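You operate a simulated robot arm through the tools that you are given. There is no shell and no other tool.

The job below is to be done with a simulated robot arm. You get a single attempt, and the scene is never put back.

TASK
Flush the drip line into the drip tray with the white dial off.
Fine: dial off first; pump on, flush valve open for a few seconds and shut; then pump off and drip valve shut.

The check looks at the end state, three seconds after you hand in, the way a careful person would. Anything else that was tipped, shoved, dropped, spilled or broken makes it a failure.

THE ROBOT
A 6-joint arm with a two-finger gripper, fixed in place. Base frame: the origin is on the floor under the middle of its stand, x ahead of it, y to its left, z up. Units: m, degrees, N and s.
With the tool pointing down near the work surface it reaches from about 0.22 to 0.96 m from the base axis. Its first joint turns from -166.0 to 166.0 degrees. Payload 3.43 kg.
The TCP is the grasp point between the finger pads, 0.02 m short of the fingertips. In the tool frame z runs along the fingers and y along their closing line. The gripper opens to 0.19 m; its body begins 0.248 m behind the TCP.
Orientation is that of the tool frame in the base frame, as a unit quaternion [w, x, y, z]. With the fingers straight down and closing along the base's y, the tool's x points along the base's -x, its y along +y and its z along -z.

THE INTERFACE
- The arm moves only by the tool apply_moves. Its argument "steps" is a list that holds one entry, the list of rows, each a list of 7 numbers: the shift along the tool's x, y, z in m, then the turn, a rotation vector about the tool's x, y, z in rad, then the finger opening in m, from 0 to 0.19. In form: [[[dx, dy, dz, rx, ry, rz, grip], ...]]. A call has 1 to 20 rows; each row is the pose to reach, as a shift and turn from the pose commanded when the call began, along the tool's axes at that moment. Each row takes 0.2 s and may step no farther than 0.05 m and 8.6 degrees from the row before; otherwise, or with a gripper value out of range, the whole call is refused. Where a pose cannot be reached the arm comes as near as it can. A force on the tool above 50 N (or 10 N above the force at the start of the call, whichever is more), or a blocked arm, ends the call early, and 0.2 s more pass. Each finger travels about 0.153 m/s and halts on what it meets, pressing with about 32 N; the grip force reading is that of the motor and also rises with nothing between the fingers. The clock runs only during rows and for 0.2 s after the last one: add rows that repeat a pose to give the fingers time. It gives the time, the measured TCP pose, the force on the tool (base axes), the opening and the grip force at its end, in the units of the frame above (readings bear some noise), with the torque about the TCP (base axes, N m) and any sound that the robot's microphone picked up, and new pictures: "show" is both (left out), scene, wrist or none.
- Cameras (640 x 400 px; columns grow to the right, rows downward): "scene" is fixed at [0.0504, -0.5017, 1.3548]; the picture's right is [0.38, -0.92, 0.00], its down [-0.51, -0.21, -0.83] and it looks along [0.77, 0.32, -0.56] (base axes); focal length 375 px, centre (320, 200). "wrist" rides on the gripper at [0.071, -0.008, -0.288] in the tool frame; the picture's right is [0.12, 0.99, 0.00], its down [-0.96, 0.11, -0.25] and it looks along [-0.25, 0.03, 0.97] (tool axes); focal length 261 px, centre (320, 200). There is no depth. A picture from a camera that has moved, and an enlarged one, comes with that camera's place and axes in the base frame and with its lens.
- slide_trunk(by): moves the trunk up (or, below 0, down) by that many m; the arm rides with it, the base frame stays. It gives what a move gives, with no picture.
- close_up(camera, box): a new picture of the part [left, top, right, bottom] of that camera's present view, enlarged. No time passes.
- hand_in(): hands the job in; it is judged then, once.

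Places have to be worked out from the pictures, the camera data and where the tool is seen. Open the gripper and draw the arm clear of the work before you hand the job in, unless the task says otherwise.

The tools are called after "Request:" by a JSON object that holds its "fn" and its "kwargs". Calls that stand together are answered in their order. apply_moves: Moves the arm, as the interface text tells. Its arguments: {"type":"object","properties":{"steps":{"type":"array"},"show":{"type":"string","enum":["both","scene","wrist","none"]}},"required":["steps"]} The other tools are called the same way: slide_trunk (by) moves the trunk up or down; close_up (camera, box) takes an enlarged picture of a part of a camera's view; hand_in () hands the job in.

At the start:

```text
time: 0.0
tcp_pos: [0.6814, 0.1851, 0.9049]
tcp_rot: [-0.001, -0.001, 1.0, 0.0]
contact_force: [-0.1, 0.2, -0.2]
torque: [0.0, 0.0, 0.0]
width: 0.1901
grip_force: 0.0
trunk travel left (down, up): [-0.2, 0.24]
```

scene: 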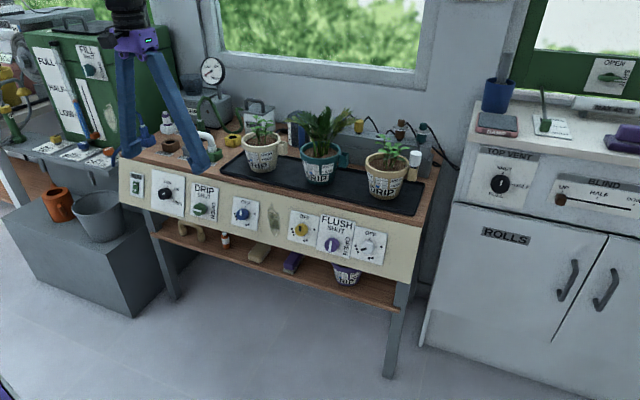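
wrist: 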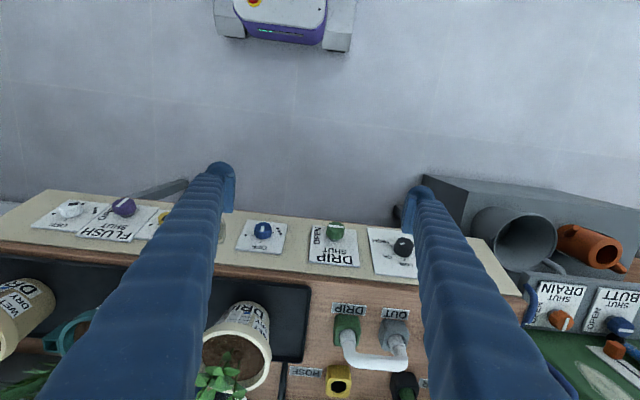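

I'll begin by inspecting the panel closely; the scene shows a slanted front panel with several dials (black, green DRIP, blue, yellow, purple FLUSH, white).

Request:
{"fn": "close_up", "kwargs": {"camera": "scene", "box": [110, 160, 270, 260]}}

Request:
{"fn": "close_up", "kwargs": {"camera": "scene", "box": [260, 190, 420, 290]}}

Request:
{"fn": "close_up", "kwargs": {"camera": "scene", "box": [130, 80, 290, 180]}}

Request:
{"fn": "close_up", "kwargs": {"camera": "scene", "box": [280, 90, 440, 220]}}

Request:
{"fn": "close_up", "kwargs": {"camera": "scene", "box": [0, 0, 200, 170]}}

Request:
{"fn": "close_up", "kwargs": {"camera": "scene", "box": [440, 30, 640, 230]}}

Request:
{"fn": "close_up", "kwargs": {"camera": "wrist", "box": [220, 180, 440, 400]}}

```text
4.00 times, centred on (190, 210) of scene
camera zoom: at [0.0504, -0.5017, 1.3548], right [0.38, -0.92, 0.0], down [-0.51, -0.21, -0.83], along [0.77, 0.32, -0.56], focal length 1501 px, centre (840, 160)
```

zoom: 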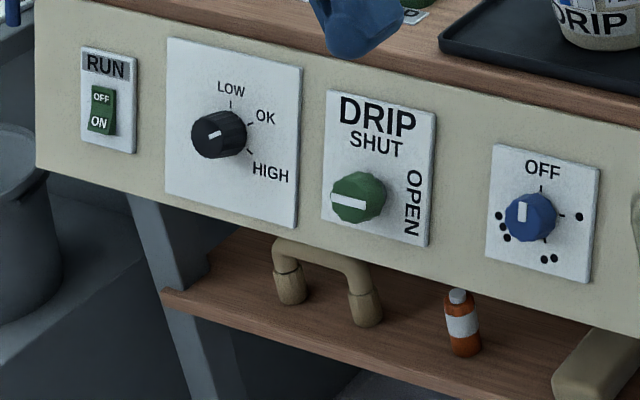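

```text
4.00 times, centred on (340, 240) of scene
camera zoom: at [0.0504, -0.5017, 1.3548], right [0.38, -0.92, 0.0], down [-0.51, -0.21, -0.83], along [0.77, 0.32, -0.56], focal length 1501 px, centre (240, 40)
```

zoom: 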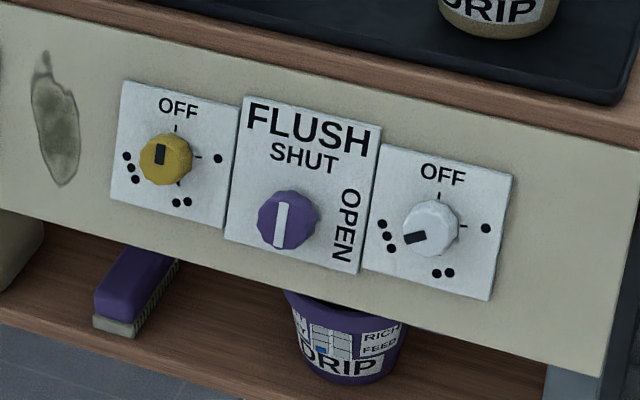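

```text
4.00 times, centred on (210, 130) of scene
camera zoom: at [0.0504, -0.5017, 1.3548], right [0.38, -0.92, 0.0], down [-0.51, -0.21, -0.83], along [0.77, 0.32, -0.56], focal length 1501 px, centre (760, 480)
```

zoom: 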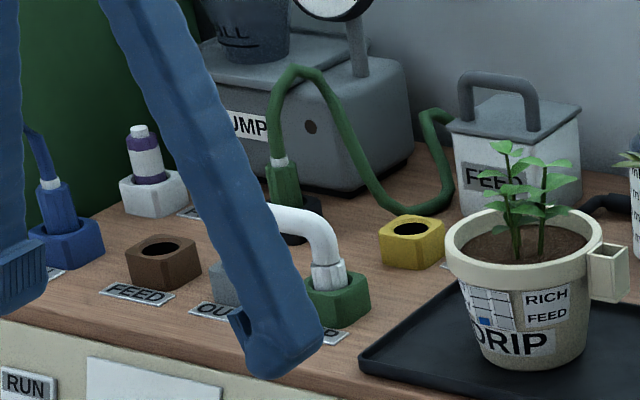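

```text
3.08 times, centred on (360, 155) of scene
camera zoom: at [0.0504, -0.5017, 1.3548], right [0.38, -0.92, 0.0], down [-0.51, -0.21, -0.83], along [0.77, 0.32, -0.56], focal length 1155 px, centre (197, 338)
```

zoom: 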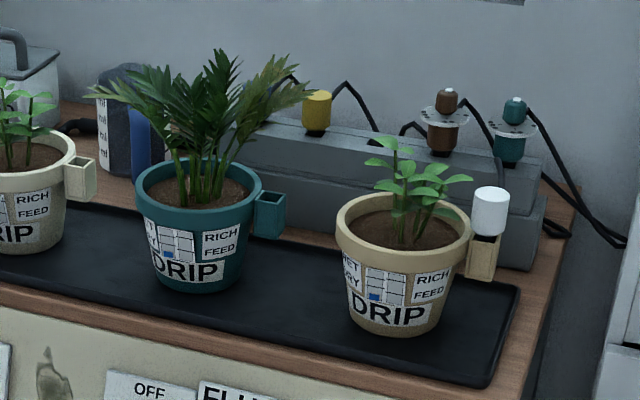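

```text
2.35 times, centred on (100, 85) of scene
camera zoom: at [0.0504, -0.5017, 1.3548], right [0.38, -0.92, 0.0], down [-0.51, -0.21, -0.83], along [0.77, 0.32, -0.56], focal length 883 px, centre (838, 471)
```

zoom: 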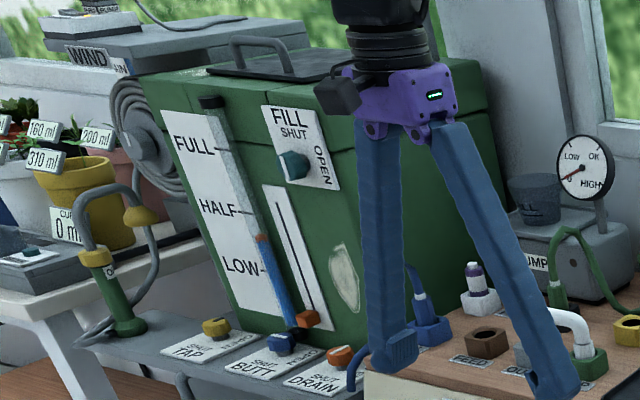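

```text
2.00 times, centred on (540, 130) of scene
camera zoom: at [0.0504, -0.5017, 1.3548], right [0.38, -0.92, 0.0], down [-0.51, -0.21, -0.83], along [0.77, 0.32, -0.56], focal length 751 px, centre (-120, 340)
```

zoom: 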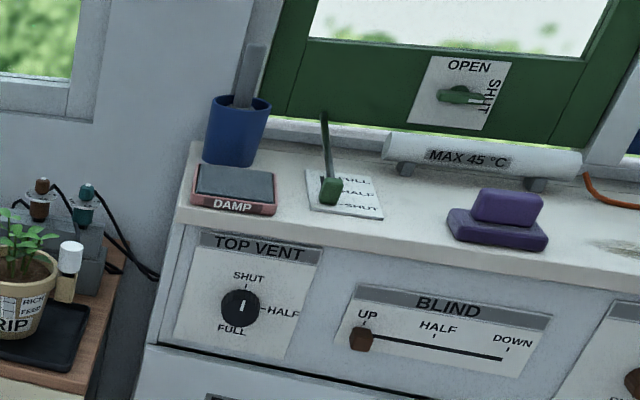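

```text
1.82 times, centred on (330, 290) of wrist
camera zoom: at [0.6108, 0.1782, 1.193], right [-0.12, 0.99, 0.0], down [0.96, 0.12, 0.25], along [0.24, 0.03, -0.97], focal length 474 px, centre (302, 36)
```

zoom: 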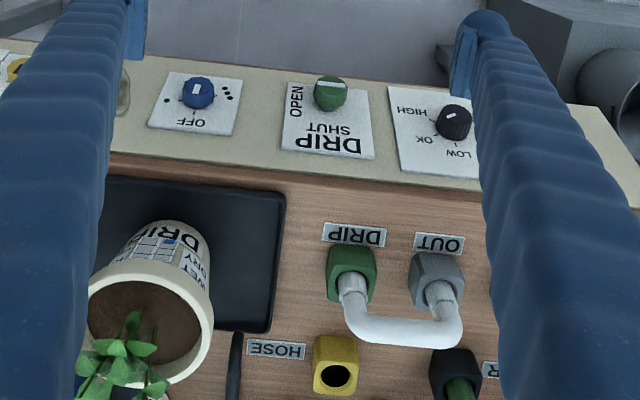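

The purple FLUSH knob seems to be at SHUT, green DRIP at OPEN, white dial at three dots. I'll zoom further in on each for exact pointer states.

Request:
{"fn": "close_up", "kwargs": {"camera": "scene", "box": [125, 165, 225, 228]}}

Request:
{"fn": "close_up", "kwargs": {"camera": "scene", "box": [315, 210, 395, 260]}}

Request:
{"fn": "close_up", "kwargs": {"camera": "scene", "box": [0, 120, 140, 207]}}

Request:
{"fn": "close_up", "kwargs": {"camera": "scene", "box": [175, 45, 275, 107]}}

Request:
{"fn": "close_up", "kwargs": {"camera": "wrist", "box": [0, 180, 240, 330]}}

Request:
{"fn": "close_up", "kwargs": {"camera": "wrist", "box": [440, 200, 640, 400]}}

```text
6.35 times, centred on (175, 196) of scene
camera zoom: at [0.0504, -0.5017, 1.3548], right [0.38, -0.92, 0.0], down [-0.51, -0.21, -0.83], along [0.77, 0.32, -0.56], focal length 2383 px, centre (1241, 222)
```

zoom: 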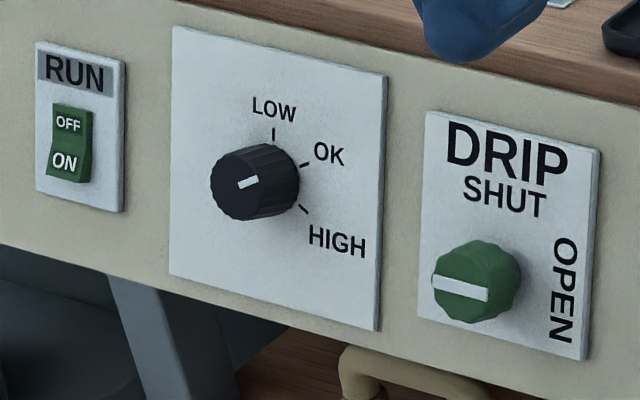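

```text
8.00 times, centred on (355, 235) of scene
camera zoom: at [0.0504, -0.5017, 1.3548], right [0.38, -0.92, 0.0], down [-0.51, -0.21, -0.83], along [0.77, 0.32, -0.56], focal length 3003 px, centre (40, -80)
```

zoom: 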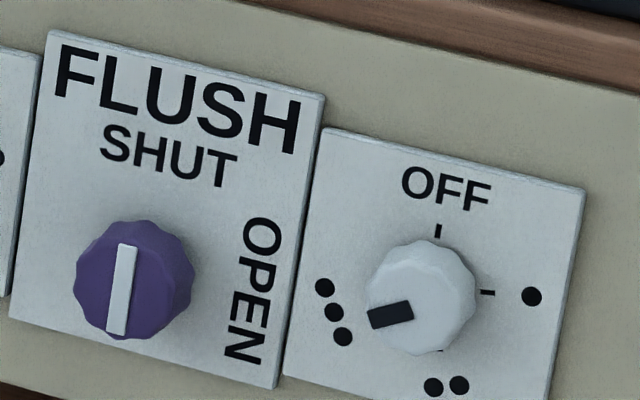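

```text
4.57 times, centred on (70, 164) of scene
camera zoom: at [0.0504, -0.5017, 1.3548], right [0.38, -0.92, 0.0], down [-0.51, -0.21, -0.83], along [0.77, 0.32, -0.56], focal length 1716 px, centre (1463, 367)
```

zoom: 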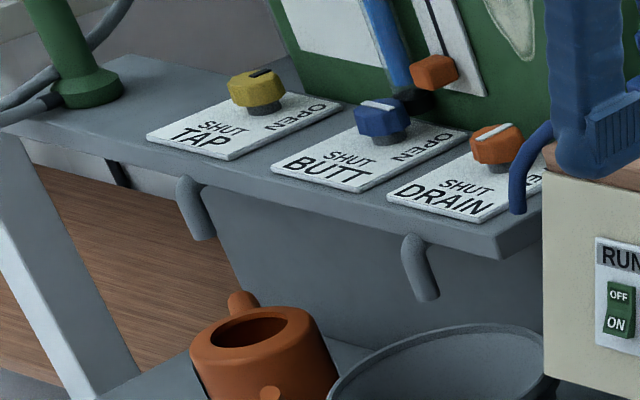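

```text
6.40 times, centred on (225, 76) of scene
camera zoom: at [0.0504, -0.5017, 1.3548], right [0.38, -0.92, 0.0], down [-0.51, -0.21, -0.83], along [0.77, 0.32, -0.56], focal length 2402 px, centre (928, 994)
```

zoom: 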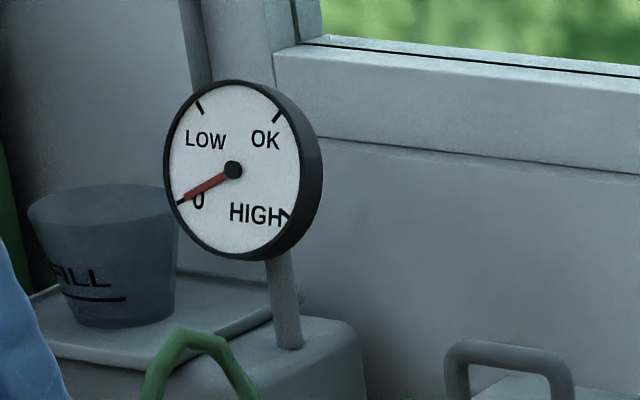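

```text
2.67 times, centred on (120, 255) of wrist
camera zoom: at [0.6108, 0.1782, 1.193], right [-0.12, 0.99, 0.0], down [0.96, 0.12, 0.25], along [0.24, 0.03, -0.97], focal length 695 px, centre (853, 53)
```

zoom: 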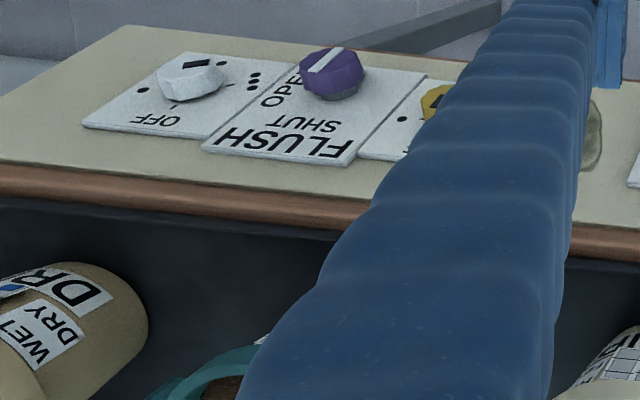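

```text
2.00 times, centred on (540, 300) of wrist
camera zoom: at [0.6108, 0.1782, 1.193], right [-0.12, 0.99, 0.0], down [0.96, 0.12, 0.25], along [0.24, 0.03, -0.97], focal length 521 px, centre (-120, 0)
```

zoom: 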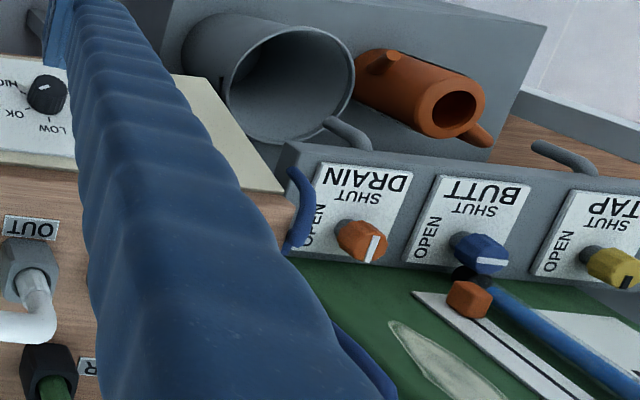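

From two-view triangulation I put the DRIP knob near (0.81, 0.235, 0.655) and the white dial near (0.81, -0.315, 0.68), on a panel facing the robot with some slope. I'll pitch the tool forward to face the panel from a safe distance and look at it.

Request:
{"fn": "apply_moves", "kwargs": {"steps": [[[0.01, -0.023, 0.0125, 0, -0.145, 0, 0.19], [0.02, -0.046, 0.025, 0, -0.29, 0, 0.19], [0.03, -0.069, 0.0375, 0, -0.435, 0, 0.19], [0.04, -0.092, 0.05, 0, -0.58, 0, 0.19], [0.05, -0.115, 0.0625, 0, -0.725, 0, 0.19], [0.06, -0.138, 0.075, 0, -0.87, 0, 0.19], [0.07, -0.161, 0.0875, 0, -1.015, 0, 0.19], [0.08, -0.184, 0.1, 0, -1.16, 0, 0.19], [0.08, -0.184, 0.1, 0, -1.16, 0, 0.19]]]}}

```text
time: 2.2
tcp_pos: [0.7148, -0.0175, 0.8037]
tcp_rot: [0.478, -0.054, 0.868, -0.123]
contact_force: [-0.5, 1.3, 0.6]
torque: [-0.06, 0.02, -0.1]
width: 0.1901
grip_force: 0.0
out of reach, approached as far as the arm can: row 2, 3, 4, 5, 6, 7, 8, 9
trunk travel left (down, up): [-0.2, 0.24]
stopped in row 9: the arm was blocked; the commanded pose is now the measured one
camera wrist: at [0.4345, 0.0069, 0.8977], right [-0.04, 0.93, -0.36], down [0.31, 0.35, 0.88], along [0.95, -0.07, -0.31], focal length 261 px, centre (320, 200)
```

scene: 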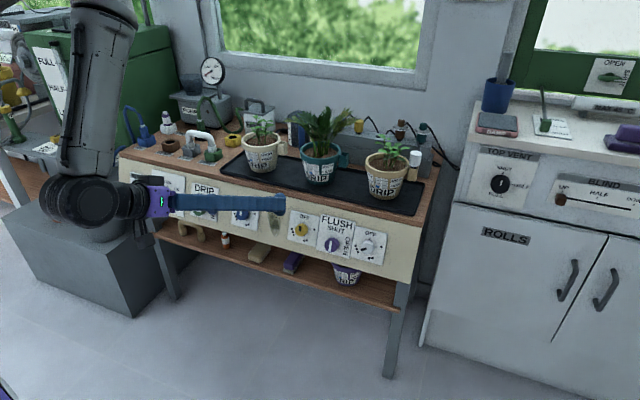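
wrist: 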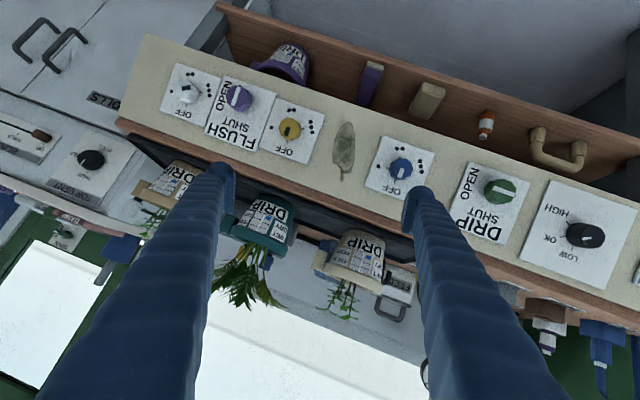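

The arm got close to a limit while folded near the base, ending around 31° below horizontal with some roll. I'll test whether a squared-up working orientation (25° below horizontal) is reachable a bit further forward and lower.

Request:
{"fn": "apply_moves", "kwargs": {"steps": [[[0.0112, 0.01, 0.0088, -0.05, -0.042, 0.0747, 0.19], [0.0225, 0.02, 0.0177, -0.1, -0.084, 0.149, 0.19], [0.0337, 0.03, 0.0265, -0.15, -0.126, 0.224, 0.19], [0.0337, 0.03, 0.0265, -0.15, -0.126, 0.224, 0.19]]]}}

```text
time: 3.2
tcp_pos: [0.7155, -0.0186, 0.8026]
tcp_rot: [0.476, -0.054, 0.869, -0.122]
contact_force: [0.1, 0.3, -0.3]
torque: [0.02, -0.03, -0.02]
width: 0.1899
grip_force: 0.1
out of reach, approached as far as the arm can: row 1, 2, 3, 4
trunk travel left (down, up): [-0.2, 0.24]
camera wrist: at [0.4353, 0.0057, 0.8966], right [-0.04, 0.93, -0.36], down [0.31, 0.35, 0.88], along [0.95, -0.08, -0.31], focal length 261 px, centre (320, 200)
```

scene: 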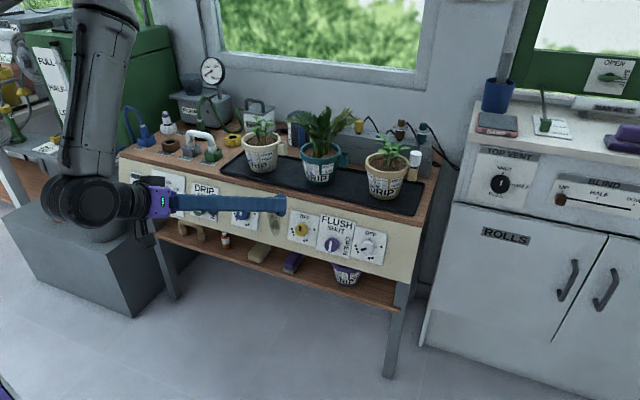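
wrist: 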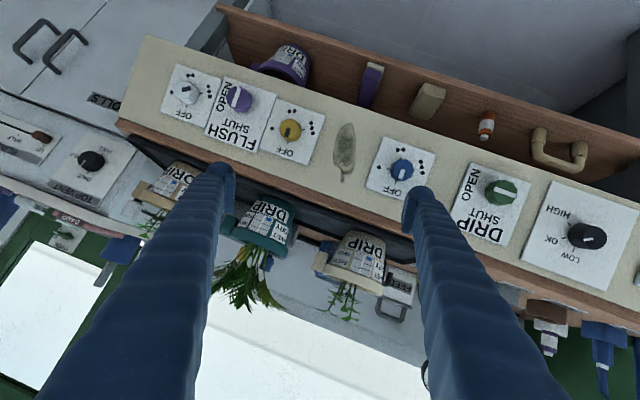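

The arm didn't budge, so it's at a joint limit in this folded configuration. I'll raise the trunk so the arm can unfold when reaching down to the panel.

Request:
{"fn": "slide_trunk", "kwargs": {"by": 0.2}}

```text
time: 5.4
tcp_pos: [0.7152, -0.0198, 1.0023]
tcp_rot: [0.476, -0.054, 0.869, -0.122]
contact_force: [0.9, 0.2, -1.1]
torque: [0.03, 0.03, -0.02]
width: 0.19
grip_force: 0.1
trunk travel left (down, up): [-0.4, 0.04]
```

Trunk is up 0.2 m. Now I command the squared pose at about (0.74, 0, 0.80) again to see if it's reachable from here.

Request:
{"fn": "apply_moves", "kwargs": {"steps": [[[0.0292, 0.0146, 0.0241, -0.03, -0.025, 0.045, 0.19], [0.0583, 0.0292, 0.0482, -0.06, -0.05, 0.09, 0.19], [0.0875, 0.0437, 0.0723, -0.09, -0.076, 0.134, 0.19], [0.1166, 0.0583, 0.0964, -0.12, -0.101, 0.179, 0.19], [0.1458, 0.0729, 0.1205, -0.15, -0.126, 0.224, 0.19], [0.1458, 0.0729, 0.1205, -0.15, -0.126, 0.224, 0.19]]]}}

```text
time: 6.8
tcp_pos: [0.7982, 0.0105, 0.8302]
tcp_rot: [0.507, -0.053, 0.853, -0.111]
contact_force: [0.5, 0.8, -0.3]
torque: [0.0, -0.03, 0.0]
width: 0.1899
grip_force: 0.2
out of reach, approached as far as the arm can: row 1, 2, 3, 4, 5, 6
trunk travel left (down, up): [-0.4, 0.04]
camera wrist: at [0.5127, 0.0285, 0.9057], right [-0.04, 0.94, -0.34], down [0.25, 0.34, 0.91], along [0.97, -0.05, -0.25], focal length 261 px, centre (320, 200)
```

scene: 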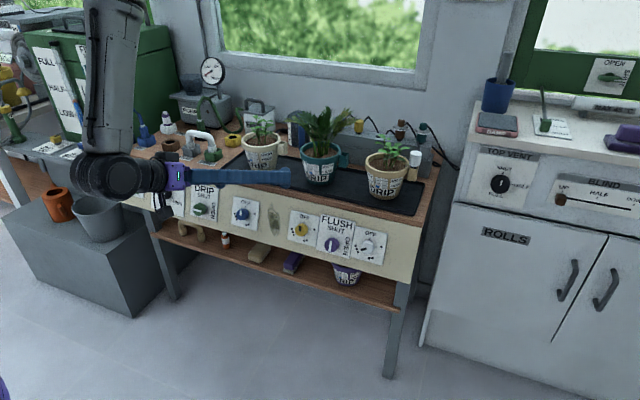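
wrist: 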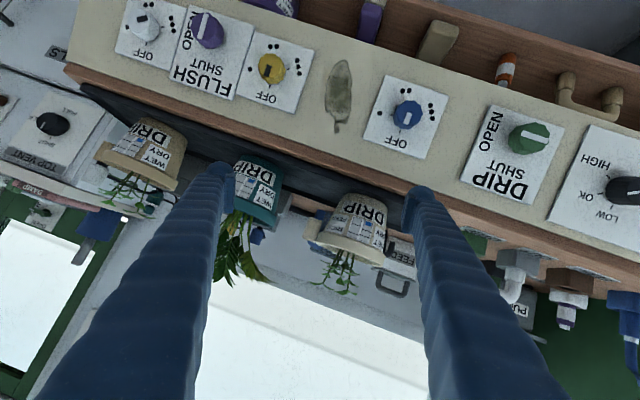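

At both trunk heights the angle between forearm and tool is about 82°, so that looks like a wrist bend limit; a lower trunk and a more downward tilt should help. I'll first back off up and away to about (0.70, 0, 0.95) tilted 50° down.

Request:
{"fn": "apply_moves", "kwargs": {"steps": [[[-0.0107, -0.0083, -0.028, -0.035, 0.074, 0.035, 0.19], [-0.0213, -0.0166, -0.0559, -0.07, 0.149, 0.071, 0.19], [-0.032, -0.025, -0.0839, -0.104, 0.223, 0.106, 0.19], [-0.0426, -0.0333, -0.1118, -0.139, 0.298, 0.142, 0.19], [-0.0533, -0.0416, -0.1398, -0.174, 0.372, 0.177, 0.19], [-0.0533, -0.0416, -0.1398, -0.174, 0.372, 0.177, 0.19]]], "show": "scene"}}

```text
time: 8.2
tcp_pos: [0.7344, 0.0194, 0.9719]
tcp_rot: [0.318, -0.007, 0.946, -0.063]
contact_force: [0.8, -0.3, -0.4]
torque: [0.02, 0.04, 0.03]
width: 0.19
grip_force: 0.1
out of reach, approached as far as the arm can: row 1, 2, 3, 4, 5, 6
trunk travel left (down, up): [-0.4, 0.04]
```

scene: 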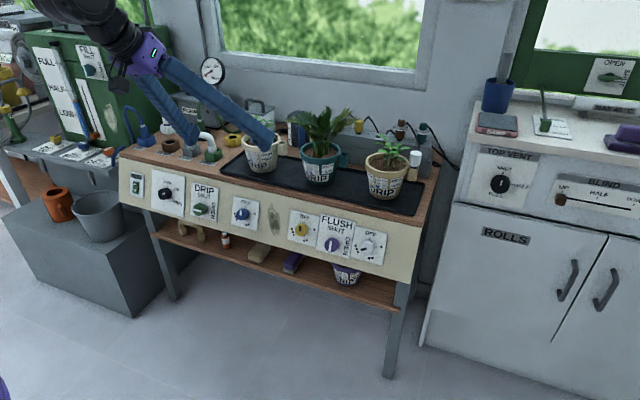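

Still flagged as out of reach with a persistent roll error. Let me look at the visible part of the arm's wrist to understand its joint layout.

Request:
{"fn": "close_up", "kwargs": {"camera": "scene", "box": [0, 0, 240, 150]}}

Request:
{"fn": "apply_moves", "kwargs": {"steps": [[[0, 0, 0, 0, 0, 0, 0.19]]]}}

```text
2.67 times, centred on (120, 75) of scene
camera zoom: at [0.0504, -0.5017, 1.3548], right [0.38, -0.92, 0.0], down [-0.51, -0.21, -0.83], along [0.77, 0.32, -0.56], focal length 1001 px, centre (853, 533)
```

zoom: 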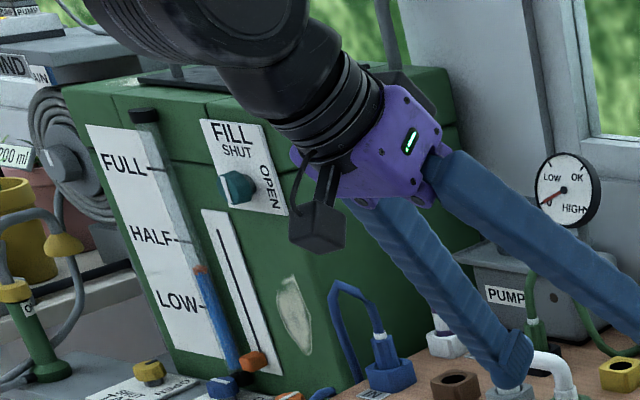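

```text
time: 8.6
tcp_pos: [0.7325, 0.0187, 0.9728]
tcp_rot: [0.319, -0.007, 0.946, -0.063]
contact_force: [0.1, -0.1, 0.7]
torque: [-0.01, 0.02, 0.01]
width: 0.1901
grip_force: 0.0
trunk travel left (down, up): [-0.4, 0.04]
camera wrist: at [0.5024, 0.0417, 1.1594], right [-0.07, 0.98, -0.2], down [0.62, 0.2, 0.76], along [0.78, -0.07, -0.62], focal length 261 px, centre (320, 200)
```

scene: 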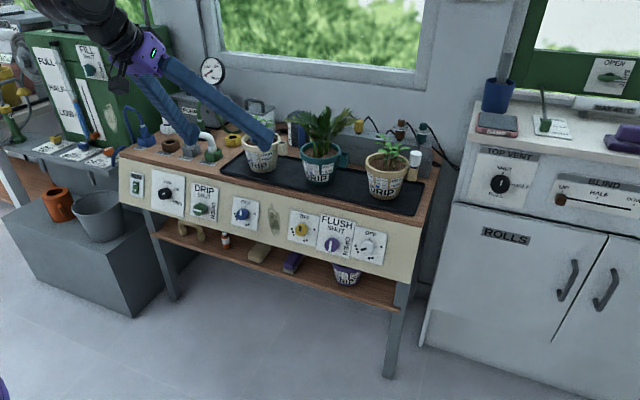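
wrist: 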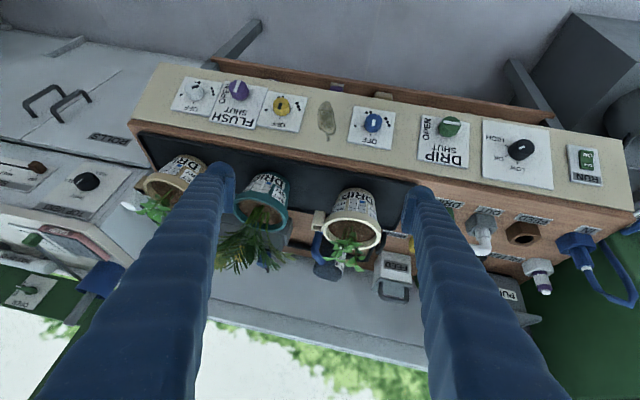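

A zero move isn't flagged, so the commanded pose follows the reached one. I'll probe small motions in each direction to find which are limited.

Request:
{"fn": "apply_moves", "kwargs": {"steps": [[[0, 0, -0.02, 0, 0, 0, 0.19], [0, 0, 0, 0, 0, 0, 0.19], [0, 0, 0, 0, -0.1, 0, 0.19], [0, 0, 0, 0, 0, 0, 0.19], [0, 0, 0, 0, 0.1, 0, 0.19], [0, 0, 0, 0, 0, 0, 0.19], [0, 0, 0, 0, 0, 0.1, 0.19], [0, 0, 0, 0, 0, 0, 0.19], [0, 0, 0, 0, 0, -0.1, 0.19], [0, 0, 0, 0, 0, 0, 0.19], [0, 0, 0, 0.1, 0, 0, 0.19], [0, 0, 0, 0, 0, 0, 0.19], [0, 0, 0, -0.1, 0, 0, 0.19], [0, 0, 0, 0, 0, 0, 0.19], [0.02, 0, 0, 0, 0, 0, 0.19], [0, 0, 0, 0, 0, 0, 0.19], [-0.02, 0, 0, 0, 0, 0, 0.19], [0, 0, 0, 0, 0, 0, 0.19], [0, 0.02, 0, 0, 0, 0, 0.19], [0, 0, 0, 0, 0, 0, 0.19]]], "show": "none"}}

```text
time: 12.8
tcp_pos: [0.7333, 0.018, 0.9721]
tcp_rot: [0.319, -0.008, 0.946, -0.063]
contact_force: [0.1, 0.4, -0.3]
torque: [-0.01, 0.02, -0.01]
width: 0.1901
grip_force: 0.0
out of reach, approached as far as the arm can: row 3, 7, 13, 15
trunk travel left (down, up): [-0.4, 0.04]
```

The blocked directions (rz+, and motions that need it) show the last joint is at its upper limit; rz− is free. I'll roll the tool −180° in place (camera ends on top), which is clear of everything here.

Request:
{"fn": "apply_moves", "kwargs": {"steps": [[[0, 0, -0.005, 0, 0, -0.145, 0.15], [0, 0, -0.01, 0, 0, -0.29, 0.12], [0, 0, -0.01, 0, 0, -0.435, 0.1], [0, 0, -0.01, 0, 0, -0.58, 0.1], [0, 0, -0.01, 0, 0, -0.725, 0.1], [0, 0, -0.01, 0, 0, -0.87, 0.1], [0, 0, -0.01, 0, 0, -1.015, 0.1], [0, 0, -0.01, 0, 0, -1.16, 0.1], [0, 0, -0.01, 0, 0, -1.305, 0.1], [0, 0, -0.01, 0, 0, -1.45, 0.1], [0, 0, -0.01, 0, 0, -1.595, 0.1], [0, 0, -0.01, 0, 0, -1.74, 0.1], [0, 0, -0.01, 0, 0, -1.885, 0.1], [0, 0, -0.01, 0, 0, -2.03, 0.1], [0, 0, -0.01, 0, 0, -2.175, 0.1], [0, 0, -0.01, 0, 0, -2.32, 0.1], [0, 0, -0.01, 0, 0, -2.465, 0.1], [0, 0, -0.01, 0, 0, -2.61, 0.1], [0, 0, -0.01, 0, 0, -2.755, 0.1], [0, 0, -0.01, 0, 0, -2.9, 0.1]]]}}

```text
time: 17.0
tcp_pos: [0.7273, 0.0223, 0.9823]
tcp_rot: [0.024, 0.94, -0.104, 0.324]
contact_force: [-0.1, -0.6, -1.4]
torque: [-0.01, 0.02, -0.01]
width: 0.0998
grip_force: 0.0
trunk travel left (down, up): [-0.4, 0.04]
camera wrist: at [0.6089, 0.0513, 1.2518], right [-0.12, -0.99, 0.05], down [-0.91, 0.09, -0.4], along [0.39, -0.1, -0.92], focal length 261 px, centre (320, 200)
```

scene: 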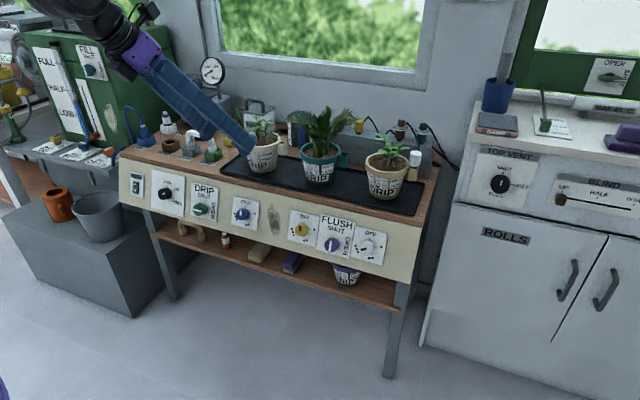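
wrist: 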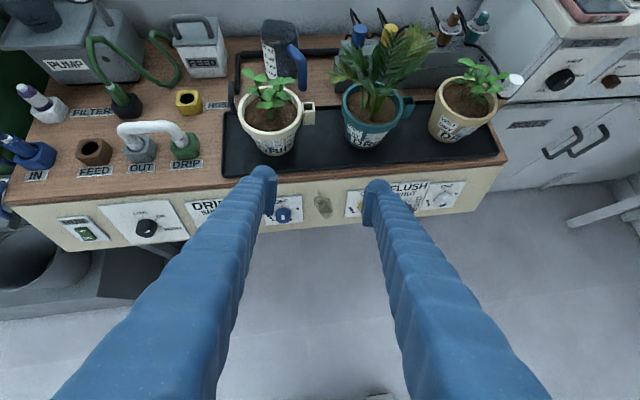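

Roll is free now, and the camera on top gives an upright view. Next I go to an observation pose in front of the panel: TCP about (0.68, 0, 0.75), 28° below horizontal.

Request:
{"fn": "apply_moves", "kwargs": {"steps": [[[-0.0292, 0.0062, 0.0262, 0.025, 0.069, -0.026, 0.1], [-0.0583, 0.0123, 0.0524, 0.05, 0.138, -0.052, 0.1], [-0.0875, 0.0185, 0.0786, 0.075, 0.207, -0.0775, 0.1], [-0.1166, 0.0246, 0.1048, 0.1, 0.276, -0.103, 0.1], [-0.1458, 0.0308, 0.131, 0.125, 0.345, -0.129, 0.1], [-0.1749, 0.0369, 0.1572, 0.1495, 0.414, -0.155, 0.1], [-0.1749, 0.0369, 0.1572, 0.1495, 0.414, -0.155, 0.1]]]}}

```text
time: 18.6
tcp_pos: [0.664, 0.0441, 0.7467]
tcp_rot: [0.023, 0.855, -0.015, 0.518]
contact_force: [-1.2, -0.1, 0.5]
torque: [-0.04, -0.04, -0.03]
width: 0.0998
grip_force: 0.0
out of reach, approached as far as the arm can: row 1, 2, 3, 4, 5, 6, 7
trunk travel left (down, up): [-0.4, 0.04]
camera wrist: at [0.4426, 0.0694, 0.9418], right [0.01, -0.99, 0.13], down [-0.67, -0.1, -0.74], along [0.74, -0.08, -0.67], focal length 261 px, centre (320, 200)
```

scene: 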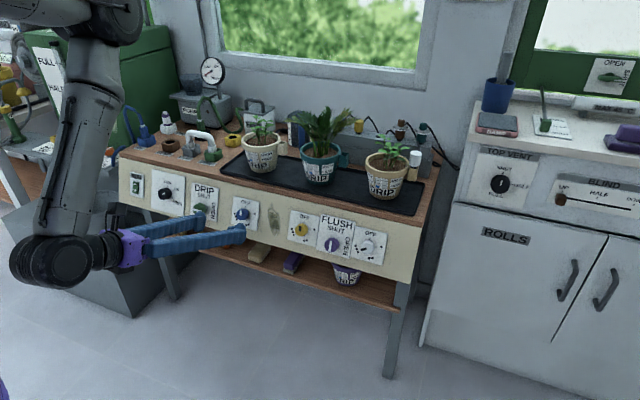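
wrist: 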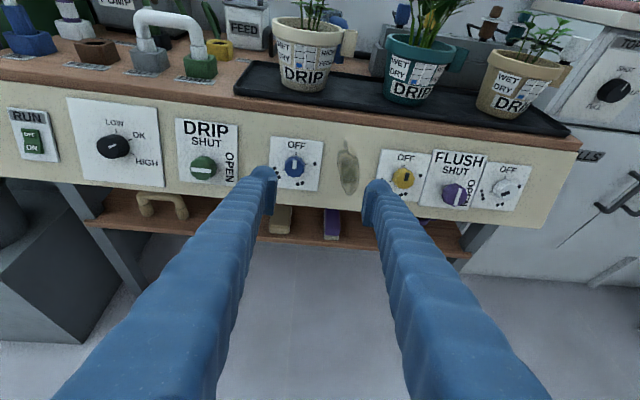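

Nearly at the target with a good upright view of the whole panel. I'll take enlargements to measure the panel geometry.

Request:
{"fn": "close_up", "kwargs": {"camera": "wrist", "box": [0, 90, 160, 190]}}

Request:
{"fn": "close_up", "kwargs": {"camera": "wrist", "box": [160, 100, 320, 200]}}

Request:
{"fn": "close_up", "kwargs": {"camera": "wrist", "box": [360, 130, 560, 230]}}

Request:
{"fn": "close_up", "kwargs": {"camera": "scene", "box": [120, 165, 220, 228]}}

Request:
{"fn": "close_up", "kwargs": {"camera": "scene", "box": [280, 200, 400, 275]}}

```text
4.00 times, centred on (80, 140) of wrist
camera zoom: at [0.4426, 0.0694, 0.9418], right [0.01, -0.99, 0.13], down [-0.67, -0.1, -0.74], along [0.74, -0.08, -0.67], focal length 1043 px, centre (1280, 440)
```

zoom: 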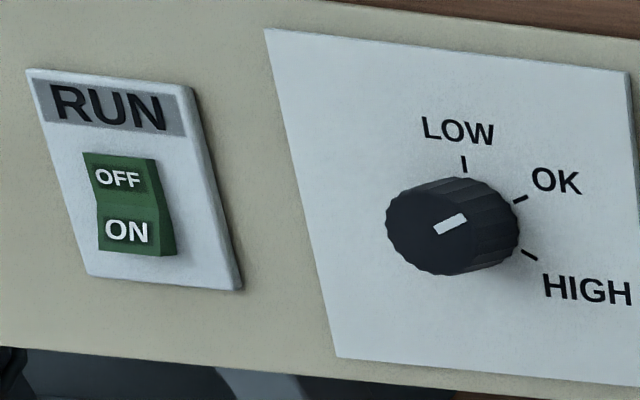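

```text
4.00 times, centred on (240, 150) of wrist
camera zoom: at [0.4426, 0.0694, 0.9418], right [0.01, -0.99, 0.13], down [-0.67, -0.1, -0.74], along [0.74, -0.08, -0.67], focal length 1043 px, centre (640, 400)
```

zoom: 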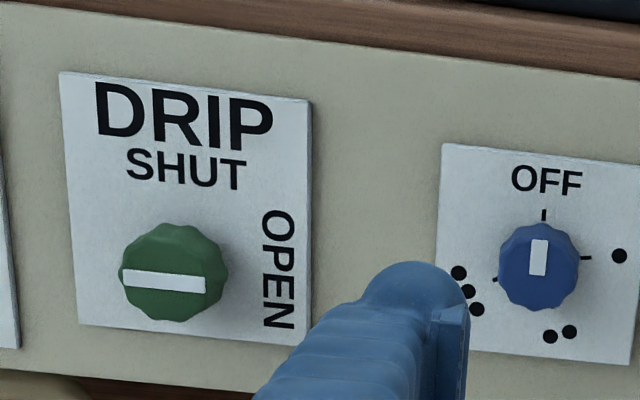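

```text
3.20 times, centred on (460, 180) of wrist
camera zoom: at [0.4426, 0.0694, 0.9418], right [0.01, -0.99, 0.13], down [-0.67, -0.1, -0.74], along [0.74, -0.08, -0.67], focal length 834 px, centre (-128, 264)
```

zoom: 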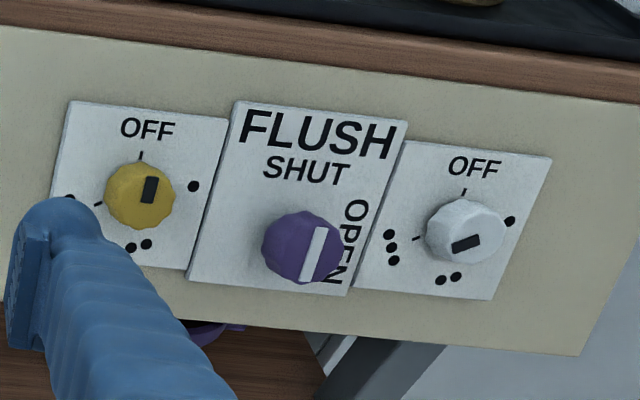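

```text
6.35 times, centred on (170, 196) of scene
camera zoom: at [0.0504, -0.5017, 1.3548], right [0.38, -0.92, 0.0], down [-0.51, -0.21, -0.83], along [0.77, 0.32, -0.56], focal length 2383 px, centre (1272, 222)
```

zoom: 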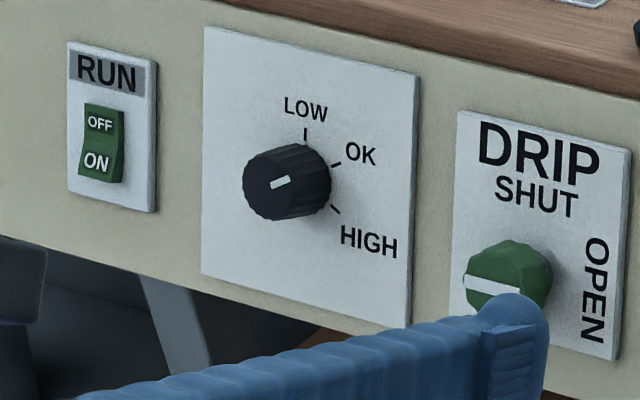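

```text
5.33 times, centred on (340, 238) of scene
camera zoom: at [0.0504, -0.5017, 1.3548], right [0.38, -0.92, 0.0], down [-0.51, -0.21, -0.83], along [0.77, 0.32, -0.56], focal length 2002 px, centre (213, 0)
```

zoom: 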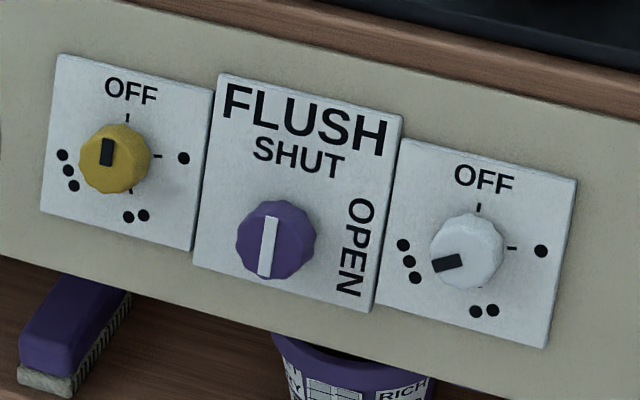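

From triangulating the scene and wrist views, the panel tilts about 20° back. I place the DRIP knob cap at (0.811, 0.242, 0.650), FLUSH cap at (0.803, -0.222, 0.658), and white dial foot at about (0.840, -0.321, 0.662). Moving to a stand-off 0.12 m in front of the white dial, square to the panel.

Request:
{"fn": "apply_moves", "kwargs": {"steps": [[[-0.001, 0.04, 0.0107, 0.006, 0.0147, 0, 0.1], [-0.002, 0.08, 0.0214, 0.012, 0.0293, 0, 0.1], [-0.003, 0.12, 0.0321, 0.018, 0.044, 0.001, 0.1], [-0.004, 0.16, 0.0428, 0.024, 0.0587, 0.001, 0.1], [-0.005, 0.2, 0.0534, 0.03, 0.0733, 0.001, 0.1], [-0.006, 0.24, 0.0641, 0.036, 0.088, 0.001, 0.1], [-0.007, 0.28, 0.0748, 0.042, 0.1027, 0.002, 0.1], [-0.008, 0.32, 0.0855, 0.048, 0.1173, 0.002, 0.1], [-0.009, 0.36, 0.0962, 0.0545, 0.132, 0.002, 0.1], [-0.009, 0.36, 0.0962, 0.0545, 0.132, 0.002, 0.1]]]}}

```text
time: 20.8
tcp_pos: [0.7474, -0.1138, 0.7047]
tcp_rot: [0.112, 0.809, -0.08, 0.572]
contact_force: [0.8, -0.2, -0.1]
torque: [0.03, -0.05, 0.11]
width: 0.0998
grip_force: 0.1
out of reach, approached as far as the arm can: row 1, 2, 3, 4, 5, 6, 7, 8, 9, 10
trunk travel left (down, up): [-0.4, 0.04]
camera wrist: at [0.5127, -0.0256, 0.8637], right [-0.21, -0.96, 0.2], down [-0.58, -0.04, -0.82], along [0.79, -0.29, -0.54], focal length 261 px, centre (320, 200)
```

scene: 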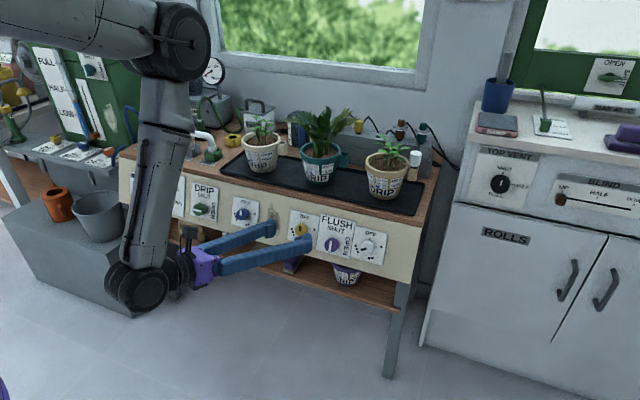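
wrist: 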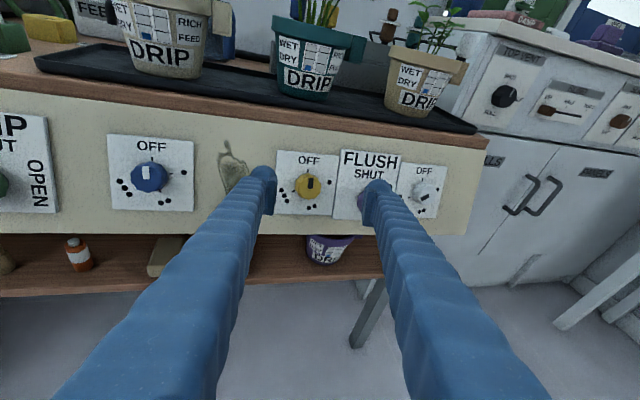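

It stopped short with the tool yawed toward −y, so another joint is limiting. I'll probe small motions again to see which directions are restricted.

Request:
{"fn": "apply_moves", "kwargs": {"steps": [[[0, 0, -0.02, 0, 0, 0, 0.1], [0, 0, 0, 0, 0, 0, 0.1], [0, 0, 0, 0, -0.08, 0, 0.1], [0, 0, 0, 0, 0, 0, 0.1], [0, 0, 0, 0, 0.08, 0, 0.1], [0, 0, 0, 0, 0, 0, 0.1], [0, 0, 0, 0, 0, 0.08, 0.1], [0, 0, 0, 0, 0, 0, 0.1], [0, 0, 0, 0, 0, -0.08, 0.1], [0, 0, 0, 0, 0, 0, 0.1], [0, 0, 0, 0.08, 0, 0, 0.1], [0, 0, 0, 0, 0, 0, 0.1], [0, 0, 0, -0.08, 0, 0, 0.1], [0, 0, 0, 0, 0, 0, 0.1], [0.015, 0, 0, 0, 0, 0, 0.1], [0, 0, 0, 0, 0, 0, 0.1], [-0.015, 0, 0, 0, 0, 0, 0.1], [0, 0, 0, 0, 0, 0, 0.1], [0, 0.015, 0, 0, 0, 0, 0.1], [0, 0, 0, 0, 0, 0, 0.1]]], "show": "none"}}

Request:
{"fn": "apply_moves", "kwargs": {"steps": [[[0, -0.015, 0, 0, 0, 0, 0.1], [0, 0, 0, 0, 0, 0, 0.1], [0, 0, 0.015, 0, 0, 0, 0.1], [0, 0, 0, 0, 0, 0, 0.1], [0, 0, -0.03, 0, 0, 0, 0.1], [0, 0, 0, 0, 0, 0, 0.1]]], "show": "none"}}

```text
time: 25.0
tcp_pos: [0.7453, -0.106, 0.7074]
tcp_rot: [0.111, 0.809, -0.078, 0.571]
contact_force: [-0.2, -0.9, -0.1]
torque: [-0.01, -0.01, 0.01]
width: 0.0998
grip_force: 0.1
out of reach, approached as far as the arm can: row 11
trunk travel left (down, up): [-0.4, 0.04]
```

```text
time: 26.4
tcp_pos: [0.7469, -0.1051, 0.7095]
tcp_rot: [0.112, 0.809, -0.079, 0.571]
contact_force: [0.0, 0.8, -0.1]
torque: [-0.02, -0.01, -0.06]
width: 0.0997
grip_force: 0.0
trunk travel left (down, up): [-0.4, 0.04]
```

Only yawing left is blocked: the forearm-roll joint sits at its limit, so this arm branch only suits targets on the left half. I'll swing the arm over to the mirror branch (tool around the right side, through straight-down, to the left) at a safe height before tackling the right-side dial.

Request:
{"fn": "apply_moves", "kwargs": {"steps": [[[0.0183, 0.0046, -0.0286, -0.0043, -0.1093, 0.0254, 0.1], [0.0366, 0.0091, -0.0572, -0.0086, -0.2186, 0.0508, 0.1], [0.0549, 0.0137, -0.0859, -0.0129, -0.328, 0.0761, 0.1], [0.0732, 0.0182, -0.1145, -0.0172, -0.4373, 0.1015, 0.1], [0.0915, 0.0228, -0.1431, -0.0215, -0.5466, 0.1269, 0.1], [0.0915, 0.0228, -0.1431, -0.0215, -0.5466, 0.1269, 0.1]]], "show": "scene"}}

```text
time: 27.8
tcp_pos: [0.6403, -0.079, 0.8415]
tcp_rot: [0.067, 0.925, -0.165, 0.335]
contact_force: [-0.3, 0.4, -0.7]
torque: [-0.03, 0.0, 0.02]
width: 0.0998
grip_force: 0.1
out of reach, approached as far as the arm can: row 5, 6
trunk travel left (down, up): [-0.4, 0.04]
```

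scene: 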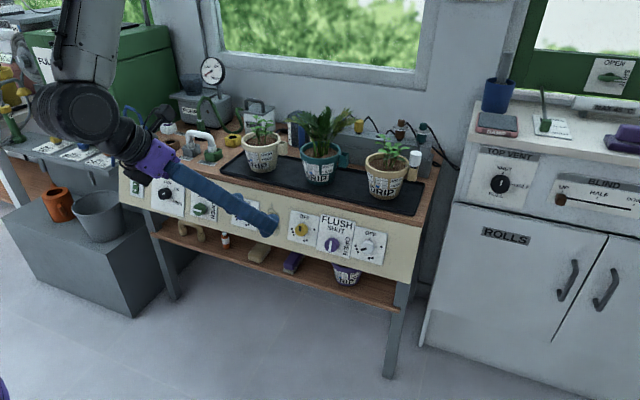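

Pose is as planned (tool pointing forward-down, camera up). Now I swing the tool around to point right-down, about the vertical.

Request:
{"fn": "apply_moves", "kwargs": {"steps": [[[-0.0063, 0.026, -0.0124, -0.0871, -0.0018, 0.104, 0.1], [-0.0127, 0.052, -0.0249, -0.1742, -0.0036, 0.208, 0.1], [-0.019, 0.0779, -0.0373, -0.2613, -0.0053, 0.312, 0.1], [-0.0253, 0.1039, -0.0498, -0.3484, -0.0071, 0.416, 0.1], [-0.0317, 0.1299, -0.0622, -0.4356, -0.0089, 0.52, 0.1], [-0.038, 0.1559, -0.0747, -0.5227, -0.0107, 0.624, 0.1], [-0.0443, 0.1818, -0.0871, -0.6098, -0.0124, 0.728, 0.1], [-0.0507, 0.2078, -0.0996, -0.6969, -0.0142, 0.832, 0.1], [-0.057, 0.2338, -0.112, -0.784, -0.016, 0.936, 0.1], [-0.057, 0.2338, -0.112, -0.784, -0.016, 0.936, 0.1]]], "show": "scene"}}

```text
time: 30.0
tcp_pos: [0.4523, -0.2601, 0.8924]
tcp_rot: [0.24, 0.668, -0.664, 0.235]
contact_force: [-0.1, -1.3, 0.0]
torque: [0.03, 0.0, -0.01]
width: 0.1001
grip_force: 0.1
trunk travel left (down, up): [-0.4, 0.04]
```

scene: 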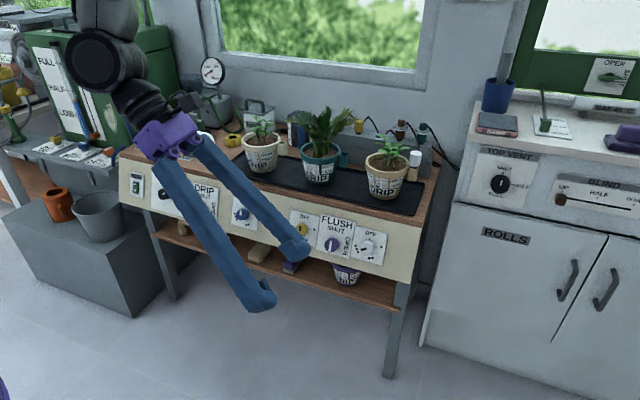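

That went cleanly. Next I continue the swing while extending outward, to approach straight-down.

Request:
{"fn": "apply_moves", "kwargs": {"steps": [[[-0.0055, -0.0136, -0.0207, -0.0586, -0.032, 0.088, 0.1], [-0.011, -0.0272, -0.0414, -0.1172, -0.064, 0.176, 0.1], [-0.0166, -0.0408, -0.062, -0.1758, -0.096, 0.264, 0.1], [-0.0221, -0.0544, -0.0827, -0.2344, -0.128, 0.352, 0.1], [-0.0276, -0.068, -0.1034, -0.293, -0.16, 0.44, 0.1]]], "show": "none"}}

```text
time: 31.2
tcp_pos: [0.5185, -0.1739, 0.9537]
tcp_rot: [-0.224, -0.482, 0.837, -0.129]
contact_force: [0.0, 0.1, 0.0]
torque: [0.02, 0.01, -0.02]
width: 0.1
grip_force: 0.0
trunk travel left (down, up): [-0.4, 0.04]
```

On track at (0.52, -0.17, 0.954). Now rotate to straight-down at about (0.68, 0, 0.90), back in the normal arm posture.

Request:
{"fn": "apply_moves", "kwargs": {"steps": [[[-0.0251, -0.0058, -0.0076, -0.0304, -0.0527, 0.1136, 0.1], [-0.0502, -0.0116, -0.0151, -0.0609, -0.1053, 0.2271, 0.1], [-0.0753, -0.0173, -0.0227, -0.0913, -0.158, 0.3407, 0.1], [-0.1004, -0.0231, -0.0302, -0.1218, -0.2107, 0.4542, 0.1], [-0.1256, -0.0289, -0.0378, -0.1522, -0.2633, 0.5678, 0.1], [-0.1507, -0.0347, -0.0453, -0.1827, -0.316, 0.6813, 0.1], [-0.1758, -0.0404, -0.0529, -0.2131, -0.3687, 0.7949, 0.1], [-0.2009, -0.0462, -0.0604, -0.2436, -0.4213, 0.9084, 0.1], [-0.226, -0.052, -0.068, -0.274, -0.474, 1.022, 0.1], [-0.226, -0.052, -0.068, -0.274, -0.474, 1.022, 0.1]]]}}

```text
time: 33.4
tcp_pos: [0.6819, -0.0021, 0.8991]
tcp_rot: [0.0, 0.001, 1.0, 0.0]
contact_force: [-0.3, 0.1, 0.6]
torque: [-0.03, -0.02, -0.03]
width: 0.1001
grip_force: 0.1
trunk travel left (down, up): [-0.4, 0.04]
camera wrist: at [0.6108, -0.0088, 1.1877], right [-0.12, 0.99, 0.0], down [0.96, 0.11, 0.25], along [0.25, 0.03, -0.97], focal length 261 px, centre (320, 200)
```

scene: 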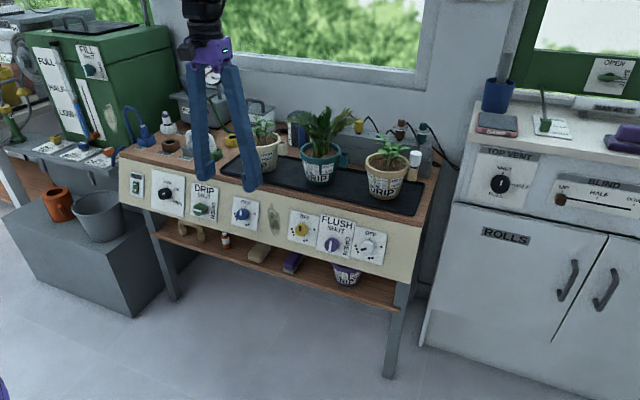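
wrist: 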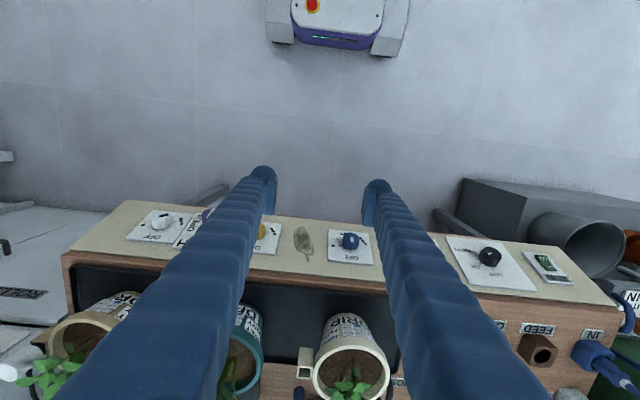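

Straight-down was reached exactly. Now the mirrored swing on the left side: first to pointing left-back-down.

Request:
{"fn": "apply_moves", "kwargs": {"steps": [[[0.018, 0.0194, -0.0061, -0.0304, 0.0527, 0.1136, 0.1], [0.036, 0.0389, -0.0122, -0.0609, 0.1053, 0.2271, 0.1], [0.054, 0.0583, -0.0183, -0.0913, 0.158, 0.3407, 0.1], [0.072, 0.0778, -0.0244, -0.1218, 0.2107, 0.4542, 0.1], [0.09, 0.0972, -0.0306, -0.1522, 0.2633, 0.5678, 0.1], [0.108, 0.1167, -0.0367, -0.1827, 0.316, 0.6813, 0.1], [0.126, 0.1361, -0.0428, -0.2131, 0.3687, 0.7949, 0.1], [0.144, 0.1556, -0.0489, -0.2436, 0.4213, 0.9084, 0.1], [0.162, 0.175, -0.055, -0.274, 0.474, 1.022, 0.1], [0.162, 0.175, -0.055, -0.274, 0.474, 1.022, 0.1]]], "show": "scene"}}

```text
time: 35.6
tcp_pos: [0.5185, 0.1739, 0.9546]
tcp_rot: [-0.224, 0.485, 0.835, 0.13]
contact_force: [0.4, -0.6, -0.1]
torque: [0.02, -0.01, -0.01]
width: 0.1001
grip_force: 0.0
trunk travel left (down, up): [-0.4, 0.04]
```

scene: 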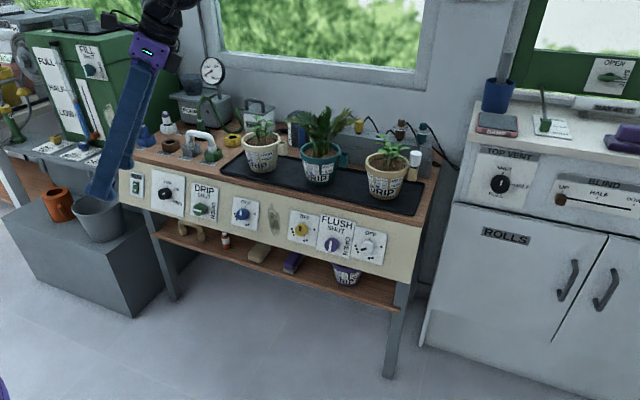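

No limits hit. Continue: to pointing left-down, then I'll bring it around to the front.

Request:
{"fn": "apply_moves", "kwargs": {"steps": [[[0.0123, -0.0036, 0.0211, -0.06, 0.034, 0.0858, 0.1], [0.0247, -0.0071, 0.0422, -0.12, 0.068, 0.1716, 0.1], [0.037, -0.0107, 0.0633, -0.18, 0.102, 0.2574, 0.1], [0.0494, -0.0142, 0.0844, -0.24, 0.136, 0.3432, 0.1], [0.0617, -0.0178, 0.1055, -0.3, 0.17, 0.429, 0.1]]], "show": "none"}}

```text
time: 36.8
tcp_pos: [0.4512, 0.2563, 0.8926]
tcp_rot: [-0.241, 0.666, 0.663, 0.243]
contact_force: [0.2, 0.8, 0.1]
torque: [0.0, 0.01, -0.03]
width: 0.0998
grip_force: 0.2
trunk travel left (down, up): [-0.4, 0.04]
```

At the left-pointing waypoint as planned. Now rotate −65° about the vertical to face forward with about 25° leftward yaw, which is the mirror branch.

Request:
{"fn": "apply_moves", "kwargs": {"steps": [[[-0.0247, 0.0226, -0.0135, -0.0811, 0, 0.0966, 0.1], [-0.0494, 0.0451, -0.0269, -0.1621, 0, 0.1931, 0.1], [-0.0741, 0.0677, -0.0404, -0.2432, 0, 0.2897, 0.1], [-0.0988, 0.0902, -0.0539, -0.3242, 0, 0.3862, 0.1], [-0.1234, 0.1128, -0.0673, -0.4053, 0, 0.4828, 0.1], [-0.1481, 0.1353, -0.0808, -0.4863, 0, 0.5793, 0.1], [-0.1728, 0.1579, -0.0943, -0.5674, 0, 0.6759, 0.1], [-0.1975, 0.1804, -0.1077, -0.6484, 0, 0.7724, 0.1], [-0.2222, 0.203, -0.1212, -0.7295, 0, 0.869, 0.1], [-0.2222, 0.203, -0.1212, -0.7295, 0, 0.869, 0.1]]], "show": "both"}}

```text
time: 39.0
tcp_pos: [0.6533, 0.0076, 0.8421]
tcp_rot: [-0.074, 0.917, 0.203, 0.334]
contact_force: [0.2, 0.0, 0.7]
torque: [-0.02, -0.02, -0.01]
width: 0.0999
grip_force: 0.0
trunk travel left (down, up): [-0.4, 0.04]
camera wrist: at [0.5304, -0.0367, 1.1079], right [0.5, -0.86, 0.08], down [-0.76, -0.48, -0.43], along [0.41, 0.16, -0.9], focal length 261 px, centre (320, 200)
```

scene: 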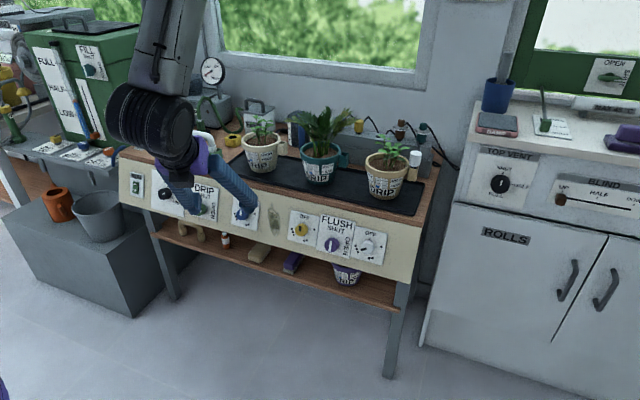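
wrist: 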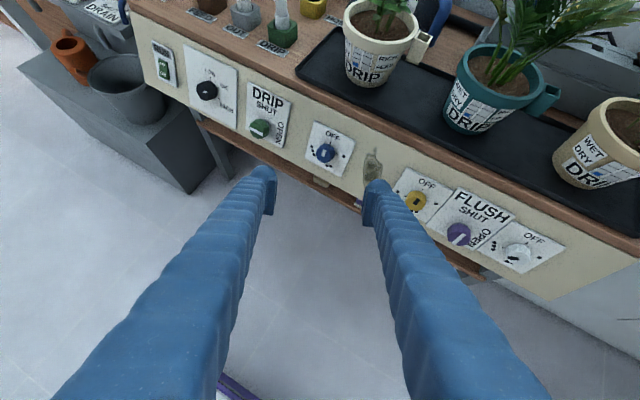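

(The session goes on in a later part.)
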